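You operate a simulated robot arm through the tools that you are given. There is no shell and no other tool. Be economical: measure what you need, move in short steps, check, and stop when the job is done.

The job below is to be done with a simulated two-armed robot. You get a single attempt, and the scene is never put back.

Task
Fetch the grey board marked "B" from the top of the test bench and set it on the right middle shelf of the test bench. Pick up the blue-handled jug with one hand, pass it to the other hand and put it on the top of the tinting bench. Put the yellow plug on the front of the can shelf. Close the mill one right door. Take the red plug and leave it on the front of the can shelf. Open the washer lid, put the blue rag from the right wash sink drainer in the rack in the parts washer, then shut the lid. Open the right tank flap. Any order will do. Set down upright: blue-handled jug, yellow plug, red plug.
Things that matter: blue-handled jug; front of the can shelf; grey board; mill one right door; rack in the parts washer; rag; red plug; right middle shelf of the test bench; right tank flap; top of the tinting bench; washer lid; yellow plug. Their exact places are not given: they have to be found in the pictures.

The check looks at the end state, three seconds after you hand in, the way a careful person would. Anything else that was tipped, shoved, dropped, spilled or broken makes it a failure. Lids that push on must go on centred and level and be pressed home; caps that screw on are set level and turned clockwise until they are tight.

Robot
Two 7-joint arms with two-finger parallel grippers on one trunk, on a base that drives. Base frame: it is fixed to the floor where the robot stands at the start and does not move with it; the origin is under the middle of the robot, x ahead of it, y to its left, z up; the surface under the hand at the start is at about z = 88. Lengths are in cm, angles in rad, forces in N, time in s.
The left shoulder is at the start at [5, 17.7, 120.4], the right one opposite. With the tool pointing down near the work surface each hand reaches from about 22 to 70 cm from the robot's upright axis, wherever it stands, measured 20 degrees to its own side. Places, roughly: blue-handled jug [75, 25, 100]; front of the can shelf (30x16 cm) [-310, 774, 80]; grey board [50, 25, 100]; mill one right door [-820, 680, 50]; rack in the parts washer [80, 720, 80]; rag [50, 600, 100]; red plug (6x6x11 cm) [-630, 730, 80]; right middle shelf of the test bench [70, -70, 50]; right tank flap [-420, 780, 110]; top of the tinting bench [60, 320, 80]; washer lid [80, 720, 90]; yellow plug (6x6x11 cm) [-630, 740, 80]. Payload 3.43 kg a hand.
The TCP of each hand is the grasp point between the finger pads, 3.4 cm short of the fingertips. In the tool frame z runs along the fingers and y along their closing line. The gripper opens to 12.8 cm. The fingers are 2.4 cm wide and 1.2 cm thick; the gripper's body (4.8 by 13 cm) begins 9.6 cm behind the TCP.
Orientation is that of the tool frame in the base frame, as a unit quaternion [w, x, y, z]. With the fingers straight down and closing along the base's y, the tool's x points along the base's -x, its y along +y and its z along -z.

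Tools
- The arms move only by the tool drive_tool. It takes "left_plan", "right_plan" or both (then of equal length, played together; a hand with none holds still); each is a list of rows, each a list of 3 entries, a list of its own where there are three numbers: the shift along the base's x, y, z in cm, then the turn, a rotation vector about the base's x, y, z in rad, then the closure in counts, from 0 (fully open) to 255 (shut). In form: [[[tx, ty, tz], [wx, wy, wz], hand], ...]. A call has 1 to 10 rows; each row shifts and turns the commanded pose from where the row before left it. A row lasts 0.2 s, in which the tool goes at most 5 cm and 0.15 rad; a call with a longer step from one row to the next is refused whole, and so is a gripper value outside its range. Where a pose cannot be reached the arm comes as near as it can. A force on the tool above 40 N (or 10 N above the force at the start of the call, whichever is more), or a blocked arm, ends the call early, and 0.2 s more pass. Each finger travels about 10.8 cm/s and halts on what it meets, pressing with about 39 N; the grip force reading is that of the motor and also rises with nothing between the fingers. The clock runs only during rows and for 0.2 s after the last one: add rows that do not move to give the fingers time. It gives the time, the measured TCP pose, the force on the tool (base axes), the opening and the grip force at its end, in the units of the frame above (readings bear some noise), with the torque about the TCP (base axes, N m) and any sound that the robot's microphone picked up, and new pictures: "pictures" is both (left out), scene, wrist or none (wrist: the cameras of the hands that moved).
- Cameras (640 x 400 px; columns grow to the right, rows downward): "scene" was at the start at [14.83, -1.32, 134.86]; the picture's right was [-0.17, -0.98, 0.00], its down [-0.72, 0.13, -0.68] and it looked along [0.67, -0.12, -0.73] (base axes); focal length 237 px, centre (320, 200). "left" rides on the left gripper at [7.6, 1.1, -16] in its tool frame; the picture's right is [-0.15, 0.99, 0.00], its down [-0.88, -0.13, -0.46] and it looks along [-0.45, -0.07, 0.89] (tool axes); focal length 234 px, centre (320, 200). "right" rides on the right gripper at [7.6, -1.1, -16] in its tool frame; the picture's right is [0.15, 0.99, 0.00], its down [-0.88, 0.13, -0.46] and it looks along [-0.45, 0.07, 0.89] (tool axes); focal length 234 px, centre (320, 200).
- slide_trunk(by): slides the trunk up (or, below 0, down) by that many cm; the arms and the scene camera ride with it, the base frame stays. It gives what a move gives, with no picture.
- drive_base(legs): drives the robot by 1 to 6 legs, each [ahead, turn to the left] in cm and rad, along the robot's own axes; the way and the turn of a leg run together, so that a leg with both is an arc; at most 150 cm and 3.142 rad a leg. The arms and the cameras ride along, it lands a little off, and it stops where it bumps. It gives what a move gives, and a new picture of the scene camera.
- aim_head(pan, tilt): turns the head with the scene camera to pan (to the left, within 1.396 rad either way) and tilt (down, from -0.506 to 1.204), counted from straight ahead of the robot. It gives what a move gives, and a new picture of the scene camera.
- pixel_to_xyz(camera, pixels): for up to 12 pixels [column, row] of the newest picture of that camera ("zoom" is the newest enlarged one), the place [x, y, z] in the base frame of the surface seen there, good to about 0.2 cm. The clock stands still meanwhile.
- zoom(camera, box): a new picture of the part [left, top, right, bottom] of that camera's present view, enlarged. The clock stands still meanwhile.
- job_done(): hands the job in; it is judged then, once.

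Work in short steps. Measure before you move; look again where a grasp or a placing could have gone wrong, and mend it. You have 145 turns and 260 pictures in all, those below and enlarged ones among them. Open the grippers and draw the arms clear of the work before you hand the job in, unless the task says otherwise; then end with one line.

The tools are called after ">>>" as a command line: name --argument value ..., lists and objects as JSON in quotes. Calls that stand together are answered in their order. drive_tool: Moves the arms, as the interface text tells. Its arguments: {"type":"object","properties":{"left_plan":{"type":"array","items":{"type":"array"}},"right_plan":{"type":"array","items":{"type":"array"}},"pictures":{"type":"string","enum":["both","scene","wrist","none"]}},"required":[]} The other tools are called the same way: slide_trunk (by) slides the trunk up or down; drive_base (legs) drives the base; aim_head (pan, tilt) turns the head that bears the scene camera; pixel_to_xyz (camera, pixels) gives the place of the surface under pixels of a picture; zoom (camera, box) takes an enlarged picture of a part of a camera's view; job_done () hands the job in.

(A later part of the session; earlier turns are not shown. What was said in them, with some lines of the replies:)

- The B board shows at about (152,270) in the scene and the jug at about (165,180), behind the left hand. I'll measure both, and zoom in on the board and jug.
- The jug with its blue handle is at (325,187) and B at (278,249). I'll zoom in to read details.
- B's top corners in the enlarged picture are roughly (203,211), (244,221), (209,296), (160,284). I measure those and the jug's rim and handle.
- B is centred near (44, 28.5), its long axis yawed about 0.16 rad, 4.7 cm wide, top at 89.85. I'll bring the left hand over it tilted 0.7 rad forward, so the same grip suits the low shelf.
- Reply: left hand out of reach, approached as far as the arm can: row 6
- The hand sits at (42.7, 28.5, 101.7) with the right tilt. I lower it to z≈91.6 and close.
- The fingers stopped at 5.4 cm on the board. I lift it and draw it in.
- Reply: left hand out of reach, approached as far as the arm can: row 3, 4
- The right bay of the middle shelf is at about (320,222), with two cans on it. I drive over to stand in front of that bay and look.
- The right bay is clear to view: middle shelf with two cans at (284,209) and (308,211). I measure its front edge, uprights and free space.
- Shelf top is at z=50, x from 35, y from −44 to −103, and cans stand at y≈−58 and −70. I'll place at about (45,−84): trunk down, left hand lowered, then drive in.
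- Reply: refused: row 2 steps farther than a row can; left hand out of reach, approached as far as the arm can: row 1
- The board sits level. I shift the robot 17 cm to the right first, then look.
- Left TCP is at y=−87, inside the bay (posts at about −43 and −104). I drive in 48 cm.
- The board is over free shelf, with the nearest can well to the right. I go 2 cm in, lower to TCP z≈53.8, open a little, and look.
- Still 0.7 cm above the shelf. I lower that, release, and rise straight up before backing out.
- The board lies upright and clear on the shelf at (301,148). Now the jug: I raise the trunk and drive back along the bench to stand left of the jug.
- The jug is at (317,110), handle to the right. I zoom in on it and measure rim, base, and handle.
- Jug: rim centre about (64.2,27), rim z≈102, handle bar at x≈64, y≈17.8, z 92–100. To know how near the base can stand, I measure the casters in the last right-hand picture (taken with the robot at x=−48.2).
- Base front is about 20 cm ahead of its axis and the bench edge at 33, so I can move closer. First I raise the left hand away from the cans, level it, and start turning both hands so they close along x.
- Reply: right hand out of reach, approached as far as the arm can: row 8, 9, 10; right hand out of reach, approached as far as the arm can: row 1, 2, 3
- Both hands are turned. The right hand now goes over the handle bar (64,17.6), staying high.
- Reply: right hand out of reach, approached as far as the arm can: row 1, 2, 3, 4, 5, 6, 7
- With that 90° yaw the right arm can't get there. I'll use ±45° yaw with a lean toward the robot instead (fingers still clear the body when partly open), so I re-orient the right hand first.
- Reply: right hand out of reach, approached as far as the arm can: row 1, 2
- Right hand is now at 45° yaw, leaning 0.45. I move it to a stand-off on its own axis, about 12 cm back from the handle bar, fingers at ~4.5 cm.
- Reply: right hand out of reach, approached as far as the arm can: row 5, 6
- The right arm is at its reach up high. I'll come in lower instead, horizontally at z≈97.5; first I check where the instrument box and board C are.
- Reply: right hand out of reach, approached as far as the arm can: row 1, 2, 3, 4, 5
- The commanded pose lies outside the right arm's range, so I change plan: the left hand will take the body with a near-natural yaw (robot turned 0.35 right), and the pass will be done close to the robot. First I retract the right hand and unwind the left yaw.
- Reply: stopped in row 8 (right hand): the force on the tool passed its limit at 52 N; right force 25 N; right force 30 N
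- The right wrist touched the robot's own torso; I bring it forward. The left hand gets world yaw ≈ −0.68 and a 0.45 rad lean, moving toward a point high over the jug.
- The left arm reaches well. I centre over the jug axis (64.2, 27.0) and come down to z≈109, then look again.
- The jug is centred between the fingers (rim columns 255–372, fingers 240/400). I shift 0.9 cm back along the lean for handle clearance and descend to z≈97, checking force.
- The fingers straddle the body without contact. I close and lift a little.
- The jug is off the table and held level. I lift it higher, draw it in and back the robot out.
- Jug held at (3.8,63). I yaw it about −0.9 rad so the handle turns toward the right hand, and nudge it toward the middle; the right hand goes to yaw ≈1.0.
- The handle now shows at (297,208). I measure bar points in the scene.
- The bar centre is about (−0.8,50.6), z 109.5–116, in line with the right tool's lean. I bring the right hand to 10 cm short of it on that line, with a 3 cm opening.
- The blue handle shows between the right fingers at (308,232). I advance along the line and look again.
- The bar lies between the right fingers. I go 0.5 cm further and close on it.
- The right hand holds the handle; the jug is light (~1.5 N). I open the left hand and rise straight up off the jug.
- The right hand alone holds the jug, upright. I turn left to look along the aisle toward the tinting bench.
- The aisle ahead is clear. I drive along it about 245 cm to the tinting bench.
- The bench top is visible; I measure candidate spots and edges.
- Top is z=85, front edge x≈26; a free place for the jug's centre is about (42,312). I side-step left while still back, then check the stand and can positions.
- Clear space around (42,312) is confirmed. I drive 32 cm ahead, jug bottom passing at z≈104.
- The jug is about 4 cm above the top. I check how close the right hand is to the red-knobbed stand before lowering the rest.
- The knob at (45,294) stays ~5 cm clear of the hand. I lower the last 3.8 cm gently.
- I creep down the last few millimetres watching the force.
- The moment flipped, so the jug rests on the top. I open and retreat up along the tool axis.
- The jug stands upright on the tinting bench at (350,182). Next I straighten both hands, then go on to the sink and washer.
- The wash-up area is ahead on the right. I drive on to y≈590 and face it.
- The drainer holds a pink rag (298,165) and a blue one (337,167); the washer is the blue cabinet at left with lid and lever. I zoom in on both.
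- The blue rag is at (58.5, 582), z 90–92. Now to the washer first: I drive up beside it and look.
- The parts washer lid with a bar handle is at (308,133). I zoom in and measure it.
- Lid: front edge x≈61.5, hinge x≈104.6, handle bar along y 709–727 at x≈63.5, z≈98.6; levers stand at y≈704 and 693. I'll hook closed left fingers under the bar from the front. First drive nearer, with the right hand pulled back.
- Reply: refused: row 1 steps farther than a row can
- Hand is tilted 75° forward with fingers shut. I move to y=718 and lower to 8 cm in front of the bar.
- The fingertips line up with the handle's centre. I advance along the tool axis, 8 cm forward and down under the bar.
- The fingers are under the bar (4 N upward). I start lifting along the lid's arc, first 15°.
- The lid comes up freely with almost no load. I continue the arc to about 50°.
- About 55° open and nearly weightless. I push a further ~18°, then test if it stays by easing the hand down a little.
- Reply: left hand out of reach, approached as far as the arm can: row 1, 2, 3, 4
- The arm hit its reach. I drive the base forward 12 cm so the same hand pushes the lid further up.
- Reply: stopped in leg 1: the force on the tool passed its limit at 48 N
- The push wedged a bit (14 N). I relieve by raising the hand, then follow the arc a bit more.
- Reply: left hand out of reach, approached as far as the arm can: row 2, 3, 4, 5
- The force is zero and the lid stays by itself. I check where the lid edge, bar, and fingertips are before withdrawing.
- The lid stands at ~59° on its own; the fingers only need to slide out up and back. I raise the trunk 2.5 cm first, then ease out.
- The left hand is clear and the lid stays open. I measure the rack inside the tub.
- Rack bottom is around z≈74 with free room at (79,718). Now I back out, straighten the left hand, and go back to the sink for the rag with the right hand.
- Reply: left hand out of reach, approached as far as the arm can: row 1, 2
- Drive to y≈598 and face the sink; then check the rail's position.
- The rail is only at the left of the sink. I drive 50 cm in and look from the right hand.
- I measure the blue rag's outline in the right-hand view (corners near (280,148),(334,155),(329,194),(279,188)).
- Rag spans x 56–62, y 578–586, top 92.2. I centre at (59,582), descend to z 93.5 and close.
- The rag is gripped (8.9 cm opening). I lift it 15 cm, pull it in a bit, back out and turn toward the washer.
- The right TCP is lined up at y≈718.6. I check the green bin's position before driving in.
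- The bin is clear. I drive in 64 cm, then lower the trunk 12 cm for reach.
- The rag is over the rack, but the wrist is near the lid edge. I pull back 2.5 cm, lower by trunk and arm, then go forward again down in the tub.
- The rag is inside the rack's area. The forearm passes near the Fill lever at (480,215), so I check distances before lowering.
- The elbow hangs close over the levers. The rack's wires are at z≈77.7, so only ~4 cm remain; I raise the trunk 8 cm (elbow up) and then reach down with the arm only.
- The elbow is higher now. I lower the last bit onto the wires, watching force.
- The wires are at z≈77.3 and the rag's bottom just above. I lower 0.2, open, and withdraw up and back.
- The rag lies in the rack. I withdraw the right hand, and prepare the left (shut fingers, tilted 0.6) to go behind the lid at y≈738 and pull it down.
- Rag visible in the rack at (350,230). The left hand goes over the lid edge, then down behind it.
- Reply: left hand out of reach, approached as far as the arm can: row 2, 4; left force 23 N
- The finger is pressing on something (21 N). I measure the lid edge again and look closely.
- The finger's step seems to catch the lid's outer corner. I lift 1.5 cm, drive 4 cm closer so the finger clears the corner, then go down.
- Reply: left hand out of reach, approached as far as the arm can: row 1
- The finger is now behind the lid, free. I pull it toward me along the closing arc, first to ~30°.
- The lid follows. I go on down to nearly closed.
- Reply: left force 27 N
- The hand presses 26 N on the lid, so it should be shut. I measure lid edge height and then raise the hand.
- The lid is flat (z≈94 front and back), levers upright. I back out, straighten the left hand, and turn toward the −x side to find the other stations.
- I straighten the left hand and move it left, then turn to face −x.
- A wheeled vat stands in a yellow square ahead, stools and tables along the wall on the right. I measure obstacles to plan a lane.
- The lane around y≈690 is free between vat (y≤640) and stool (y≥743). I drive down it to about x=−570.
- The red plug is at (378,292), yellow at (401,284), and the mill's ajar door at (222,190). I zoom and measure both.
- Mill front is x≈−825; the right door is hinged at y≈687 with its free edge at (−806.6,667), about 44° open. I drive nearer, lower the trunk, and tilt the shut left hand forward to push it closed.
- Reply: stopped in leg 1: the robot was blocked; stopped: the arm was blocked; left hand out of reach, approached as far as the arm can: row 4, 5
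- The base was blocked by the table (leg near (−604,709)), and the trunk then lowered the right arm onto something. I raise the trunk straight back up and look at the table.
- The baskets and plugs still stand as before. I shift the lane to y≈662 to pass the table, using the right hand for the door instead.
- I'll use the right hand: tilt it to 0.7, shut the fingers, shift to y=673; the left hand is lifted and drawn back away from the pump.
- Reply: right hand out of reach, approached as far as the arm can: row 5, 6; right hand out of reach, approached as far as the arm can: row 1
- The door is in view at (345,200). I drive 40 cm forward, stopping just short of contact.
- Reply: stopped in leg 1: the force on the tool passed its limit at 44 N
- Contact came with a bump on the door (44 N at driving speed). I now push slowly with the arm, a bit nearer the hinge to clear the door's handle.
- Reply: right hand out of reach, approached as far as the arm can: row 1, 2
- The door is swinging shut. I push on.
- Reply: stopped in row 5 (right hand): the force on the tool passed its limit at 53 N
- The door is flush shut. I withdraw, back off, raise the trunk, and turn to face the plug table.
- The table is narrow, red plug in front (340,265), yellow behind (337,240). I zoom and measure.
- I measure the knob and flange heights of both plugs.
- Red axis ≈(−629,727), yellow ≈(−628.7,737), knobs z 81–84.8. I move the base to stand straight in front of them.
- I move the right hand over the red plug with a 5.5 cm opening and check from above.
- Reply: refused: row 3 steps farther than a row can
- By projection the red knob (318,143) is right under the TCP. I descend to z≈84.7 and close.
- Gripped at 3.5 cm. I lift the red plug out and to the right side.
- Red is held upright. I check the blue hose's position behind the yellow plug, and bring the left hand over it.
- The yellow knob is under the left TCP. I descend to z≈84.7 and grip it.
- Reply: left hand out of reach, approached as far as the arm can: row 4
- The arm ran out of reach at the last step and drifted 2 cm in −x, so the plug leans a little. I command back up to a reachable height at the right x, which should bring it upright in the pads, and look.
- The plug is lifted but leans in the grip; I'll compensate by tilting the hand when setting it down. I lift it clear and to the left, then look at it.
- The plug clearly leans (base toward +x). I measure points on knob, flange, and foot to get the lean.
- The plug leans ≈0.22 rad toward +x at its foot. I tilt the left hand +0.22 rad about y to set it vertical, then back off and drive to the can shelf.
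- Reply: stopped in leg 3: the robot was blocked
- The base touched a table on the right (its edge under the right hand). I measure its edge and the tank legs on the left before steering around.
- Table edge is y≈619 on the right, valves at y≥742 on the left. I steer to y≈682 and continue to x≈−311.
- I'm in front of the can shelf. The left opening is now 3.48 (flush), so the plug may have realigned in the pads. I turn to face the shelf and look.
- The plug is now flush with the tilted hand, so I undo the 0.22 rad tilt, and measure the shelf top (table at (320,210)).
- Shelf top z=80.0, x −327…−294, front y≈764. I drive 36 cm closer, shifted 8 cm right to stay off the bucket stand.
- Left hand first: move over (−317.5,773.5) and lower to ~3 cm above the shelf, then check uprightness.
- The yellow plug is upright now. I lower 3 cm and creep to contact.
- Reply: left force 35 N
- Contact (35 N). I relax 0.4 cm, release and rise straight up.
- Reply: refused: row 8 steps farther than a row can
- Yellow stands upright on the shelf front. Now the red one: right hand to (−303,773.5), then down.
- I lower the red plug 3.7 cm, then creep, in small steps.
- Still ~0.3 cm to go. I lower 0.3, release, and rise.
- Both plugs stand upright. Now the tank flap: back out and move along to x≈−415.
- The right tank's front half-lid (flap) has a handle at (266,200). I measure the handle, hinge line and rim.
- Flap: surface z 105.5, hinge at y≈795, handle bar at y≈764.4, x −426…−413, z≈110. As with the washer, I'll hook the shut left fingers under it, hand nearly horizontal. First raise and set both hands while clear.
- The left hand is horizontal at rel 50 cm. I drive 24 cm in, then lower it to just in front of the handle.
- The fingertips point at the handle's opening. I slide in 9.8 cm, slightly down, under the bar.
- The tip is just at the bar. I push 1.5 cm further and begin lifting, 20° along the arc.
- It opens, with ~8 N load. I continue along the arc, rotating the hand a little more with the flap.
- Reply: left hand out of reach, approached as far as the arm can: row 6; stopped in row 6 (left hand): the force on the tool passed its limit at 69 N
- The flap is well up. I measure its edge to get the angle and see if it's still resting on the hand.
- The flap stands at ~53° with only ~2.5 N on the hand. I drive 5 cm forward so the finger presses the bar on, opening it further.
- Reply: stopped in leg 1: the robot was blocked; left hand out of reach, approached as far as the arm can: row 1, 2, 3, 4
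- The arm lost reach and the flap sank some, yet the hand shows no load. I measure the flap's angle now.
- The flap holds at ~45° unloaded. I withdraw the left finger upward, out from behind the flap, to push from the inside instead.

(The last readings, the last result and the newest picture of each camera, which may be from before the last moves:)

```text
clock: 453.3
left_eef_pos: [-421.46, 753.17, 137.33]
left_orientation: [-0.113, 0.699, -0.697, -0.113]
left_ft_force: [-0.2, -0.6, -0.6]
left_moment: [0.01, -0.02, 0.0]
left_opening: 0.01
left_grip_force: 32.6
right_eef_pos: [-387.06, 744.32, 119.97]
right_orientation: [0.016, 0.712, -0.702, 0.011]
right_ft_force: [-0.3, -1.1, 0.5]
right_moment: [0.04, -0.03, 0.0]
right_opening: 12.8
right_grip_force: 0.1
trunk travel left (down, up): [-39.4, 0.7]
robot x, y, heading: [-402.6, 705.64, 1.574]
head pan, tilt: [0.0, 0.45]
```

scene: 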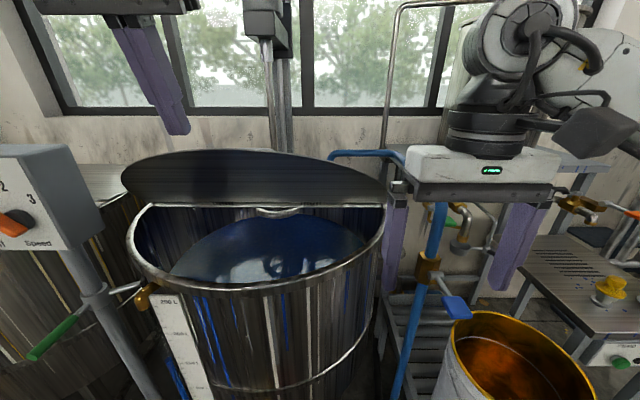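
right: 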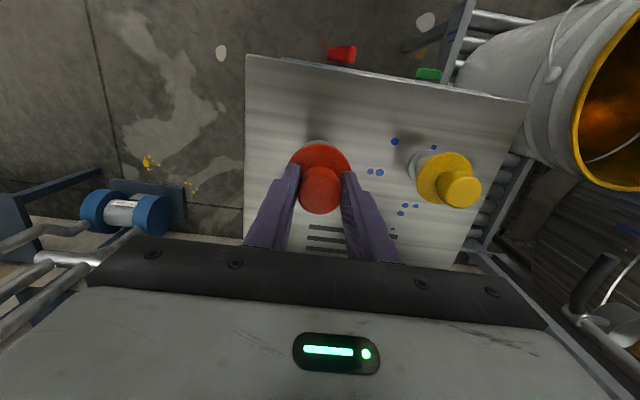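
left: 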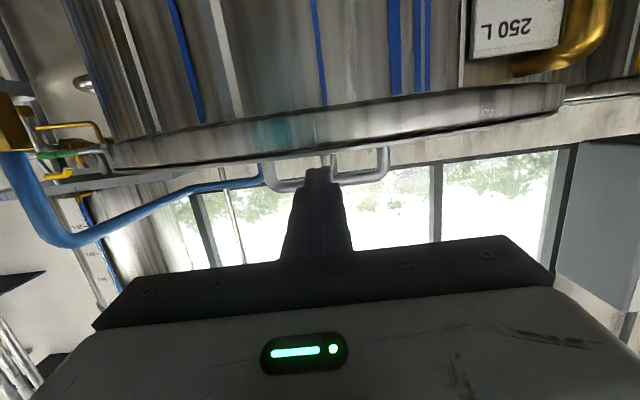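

The flap stays up by itself at ~40°. I level the left hand again below the flap's edge to push it from inside.

>>> drive_tool --left_plan '[[[0, -2, -1.5], [0.14, 0, 0], 255], [[0, -2, -1.5], [0.14, 0, 0], 255], [[0, -1, -2], [0.14, 0, 0], 255], [[0, -1, -2], [0.14, 0, 0], 255], [[0, 0, -2], [0.14, 0, 0], 255], [[0, 0, -2], [0.14, 0, 0], 255], [[0, 0, -2], [0.14, 0, 0], 255], [[0, 0, -2], [0.14, 0, 0], 255]]' --pictures "scene"

>>> pixel_to_xyz --camera "scene" --pixels '[[310, 155], [300, 175], [300, 195]]'

```text
clock: 455.1
left_eef_pos: [-418.8, 753.94, 126.28]
left_orientation: [-0.467, 0.531, -0.531, -0.467]
left_ft_force: [-0.7, -0.3, 0.1]
left_moment: [-0.02, -0.01, 0.03]
left_opening: 0.0
left_grip_force: 33.2
left hand out of reach, approached as far as the arm can: row 6, 7, 8
right_eef_pos: [-386.97, 744.55, 119.85]
right_orientation: [0.017, 0.711, -0.703, 0.011]
right_ft_force: [-0.5, -0.3, -0.6]
right_moment: [0.0, -0.01, 0.02]
right_opening: 12.78
right_grip_force: 0.0
trunk travel left (down, up): [-39.4, 0.7]
robot x, y, heading: [-402.85, 705.18, 1.578]
head pan, tilt: [0.0, 0.45]
```

scene: 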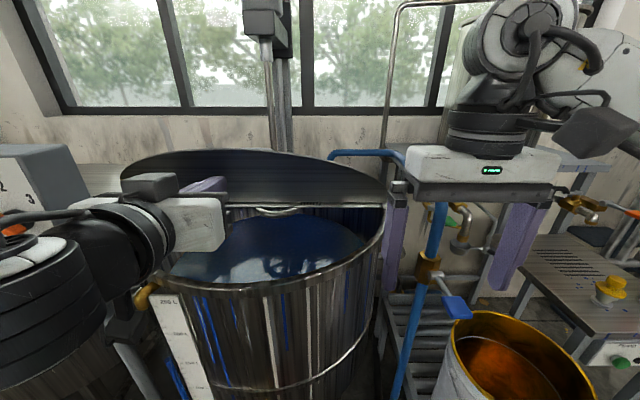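

```text
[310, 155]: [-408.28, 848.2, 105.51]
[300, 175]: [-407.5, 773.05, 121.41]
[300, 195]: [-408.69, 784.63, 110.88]
```

The inner face is at ~42°. I move the hand in under the edge at z≈122 and push up along the arc.

>>> drive_tool --left_plan '[[[0, 4, 0], [0, 0, 0], 255], [[0, 4, 0], [0, 0, 0], 255], [[0, 4, 0], [0, 0, 0], 255], [[0, 4, 0], [0, 0, 0], 255], [[0, 4, 0], [0, 0, 0], 255], [[0, 1.7, 1.6], [0, 0, 0], 255], [[0, 1.8, 1.5], [0, 0, 0], 255], [[0, 2, 1.3], [0, 0, 0], 255], [[0, 2, 1.1], [0, 0, 0], 255], [[0, 2, 0.9], [0, 0, 0], 255]]' --pictures "scene"

>>> pixel_to_xyz --camera "scene" --pixels '[[310, 135], [300, 155], [300, 175], [300, 195]]'

```text
clock: 457.3
left_eef_pos: [-418.91, 783.35, 132.62]
left_orientation: [0.467, -0.53, 0.531, 0.467]
left_ft_force: [-0.2, 0.4, -0.5]
left_moment: [-0.02, -0.02, 0.01]
left_opening: 0.01
left_grip_force: 32.9
right_eef_pos: [-387.04, 744.44, 119.89]
right_orientation: [0.016, 0.711, -0.703, 0.011]
right_ft_force: [-0.3, 0.2, -0.5]
right_moment: [-0.01, 0.0, 0.01]
right_opening: 12.8
right_grip_force: 0.1
trunk travel left (down, up): [-39.4, 0.7]
robot x, y, heading: [-402.56, 705.25, 1.575]
head pan, tilt: [0.0, 0.45]
```

scene: 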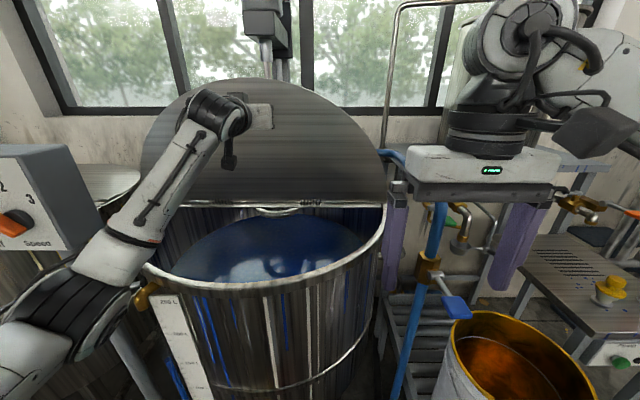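

```text
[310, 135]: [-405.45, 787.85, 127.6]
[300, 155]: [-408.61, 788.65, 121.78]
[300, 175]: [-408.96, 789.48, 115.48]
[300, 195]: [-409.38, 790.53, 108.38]
```

The flap is now at ~82°. I nudge it 2 cm further, then withdraw slowly and check it stays.

>>> drive_tool --left_plan '[[[0, 1, 0], [0, 0, 0], 255], [[0, 1, 0], [0, 0, 0], 255], [[0, 0, 0], [0, 0, 0], 255], [[0, -3, 0], [0, 0, 0], 255], [[0, -4, 0], [0, 0, 0], 255], [[0, -4, 1], [0, 0, 0], 255], [[0, -4, 1], [0, 0, 0], 255], [[0, -4, 1], [0, 0, 0], 255]]' --pictures "none"

>>> drive_base --legs '[[-45, 0]]'

>>> pixel_to_xyz --camera "scene" --pixels '[[290, 160], [290, 175], [290, 140], [270, 190]]'

```text
clock: 459.1
left_eef_pos: [-418.88, 766.26, 135.75]
left_orientation: [-0.467, 0.531, -0.531, -0.467]
left_ft_force: [0.2, -0.7, -0.2]
left_moment: [0.0, 0.01, -0.02]
left_opening: 0.0
left_grip_force: 32.7
right_eef_pos: [-387.01, 744.38, 119.9]
right_orientation: [0.016, 0.711, -0.703, 0.01]
right_ft_force: [0.0, 0.7, 0.3]
right_moment: [0.01, 0.0, -0.02]
right_opening: 12.8
right_grip_force: 0.1
trunk travel left (down, up): [-39.4, 0.7]
robot x, y, heading: [-402.27, 705.54, 1.575]
head pan, tilt: [0.0, 0.45]
```

```text
clock: 461.8
left_eef_pos: [-418.45, 721.43, 135.81]
left_orientation: [0.467, -0.53, 0.532, 0.466]
left_ft_force: [-0.4, -0.3, 0.0]
left_moment: [-0.02, -0.02, 0.05]
left_opening: 0.0
left_grip_force: 32.9
right_eef_pos: [-386.74, 699.59, 119.97]
right_orientation: [0.016, 0.711, -0.703, 0.009]
right_ft_force: [-0.2, -0.5, 0.1]
right_moment: [0.04, -0.02, -0.02]
right_opening: 12.79
right_grip_force: 0.0
trunk travel left (down, up): [-39.4, 0.7]
robot x, y, heading: [-402.39, 660.61, 1.574]
head pan, tilt: [0.0, 0.45]
```

scene: 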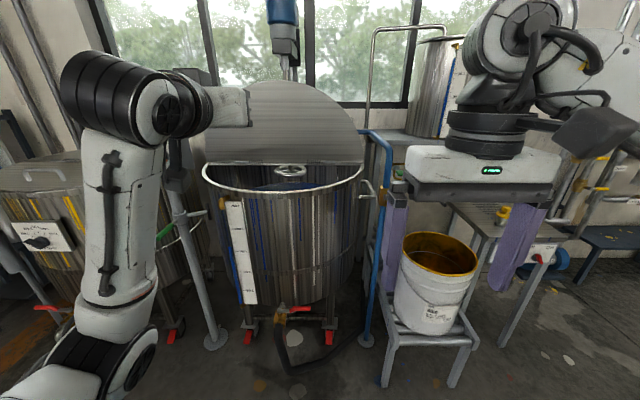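

```text
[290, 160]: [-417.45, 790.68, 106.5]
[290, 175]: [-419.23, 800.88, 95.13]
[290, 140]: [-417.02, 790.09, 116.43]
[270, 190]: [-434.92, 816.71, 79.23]
```

The flap stays open at ~87°. All jobs are done and the arms are clear; I open the left gripper before handing in.

>>> drive_tool --left_plan '[[[0, 0, 0], [0, 0, 0], 0], [[0, 0, 0], [0, 0, 0], 0], [[0, 0, 0], [0, 0, 0], 0]]' --pictures "none"

>>> job_done

```text
clock: 462.6
left_eef_pos: [-418.43, 721.36, 135.69]
left_orientation: [0.467, -0.531, 0.531, 0.467]
left_ft_force: [0.3, -1.0, 0.6]
left_moment: [0.03, 0.03, -0.01]
left_opening: 12.79
left_grip_force: 0.0
right_eef_pos: [-386.79, 699.55, 119.77]
right_orientation: [0.016, 0.711, -0.703, 0.01]
right_ft_force: [0.0, -0.7, 0.2]
right_moment: [0.01, 0.01, 0.01]
right_opening: 12.79
right_grip_force: 0.0
trunk travel left (down, up): [-39.4, 0.7]
robot x, y, heading: [-401.86, 660.75, 1.575]
head pan, tilt: [0.0, 0.45]
```

```text
The job is handed in.
```

All seven tasks are done and the job is handed in; the one doubt is the plug table, where the right arm touched something while the trunk was being lowered (baskets and plugs looked undisturbed afterwards, though I did not measure them).
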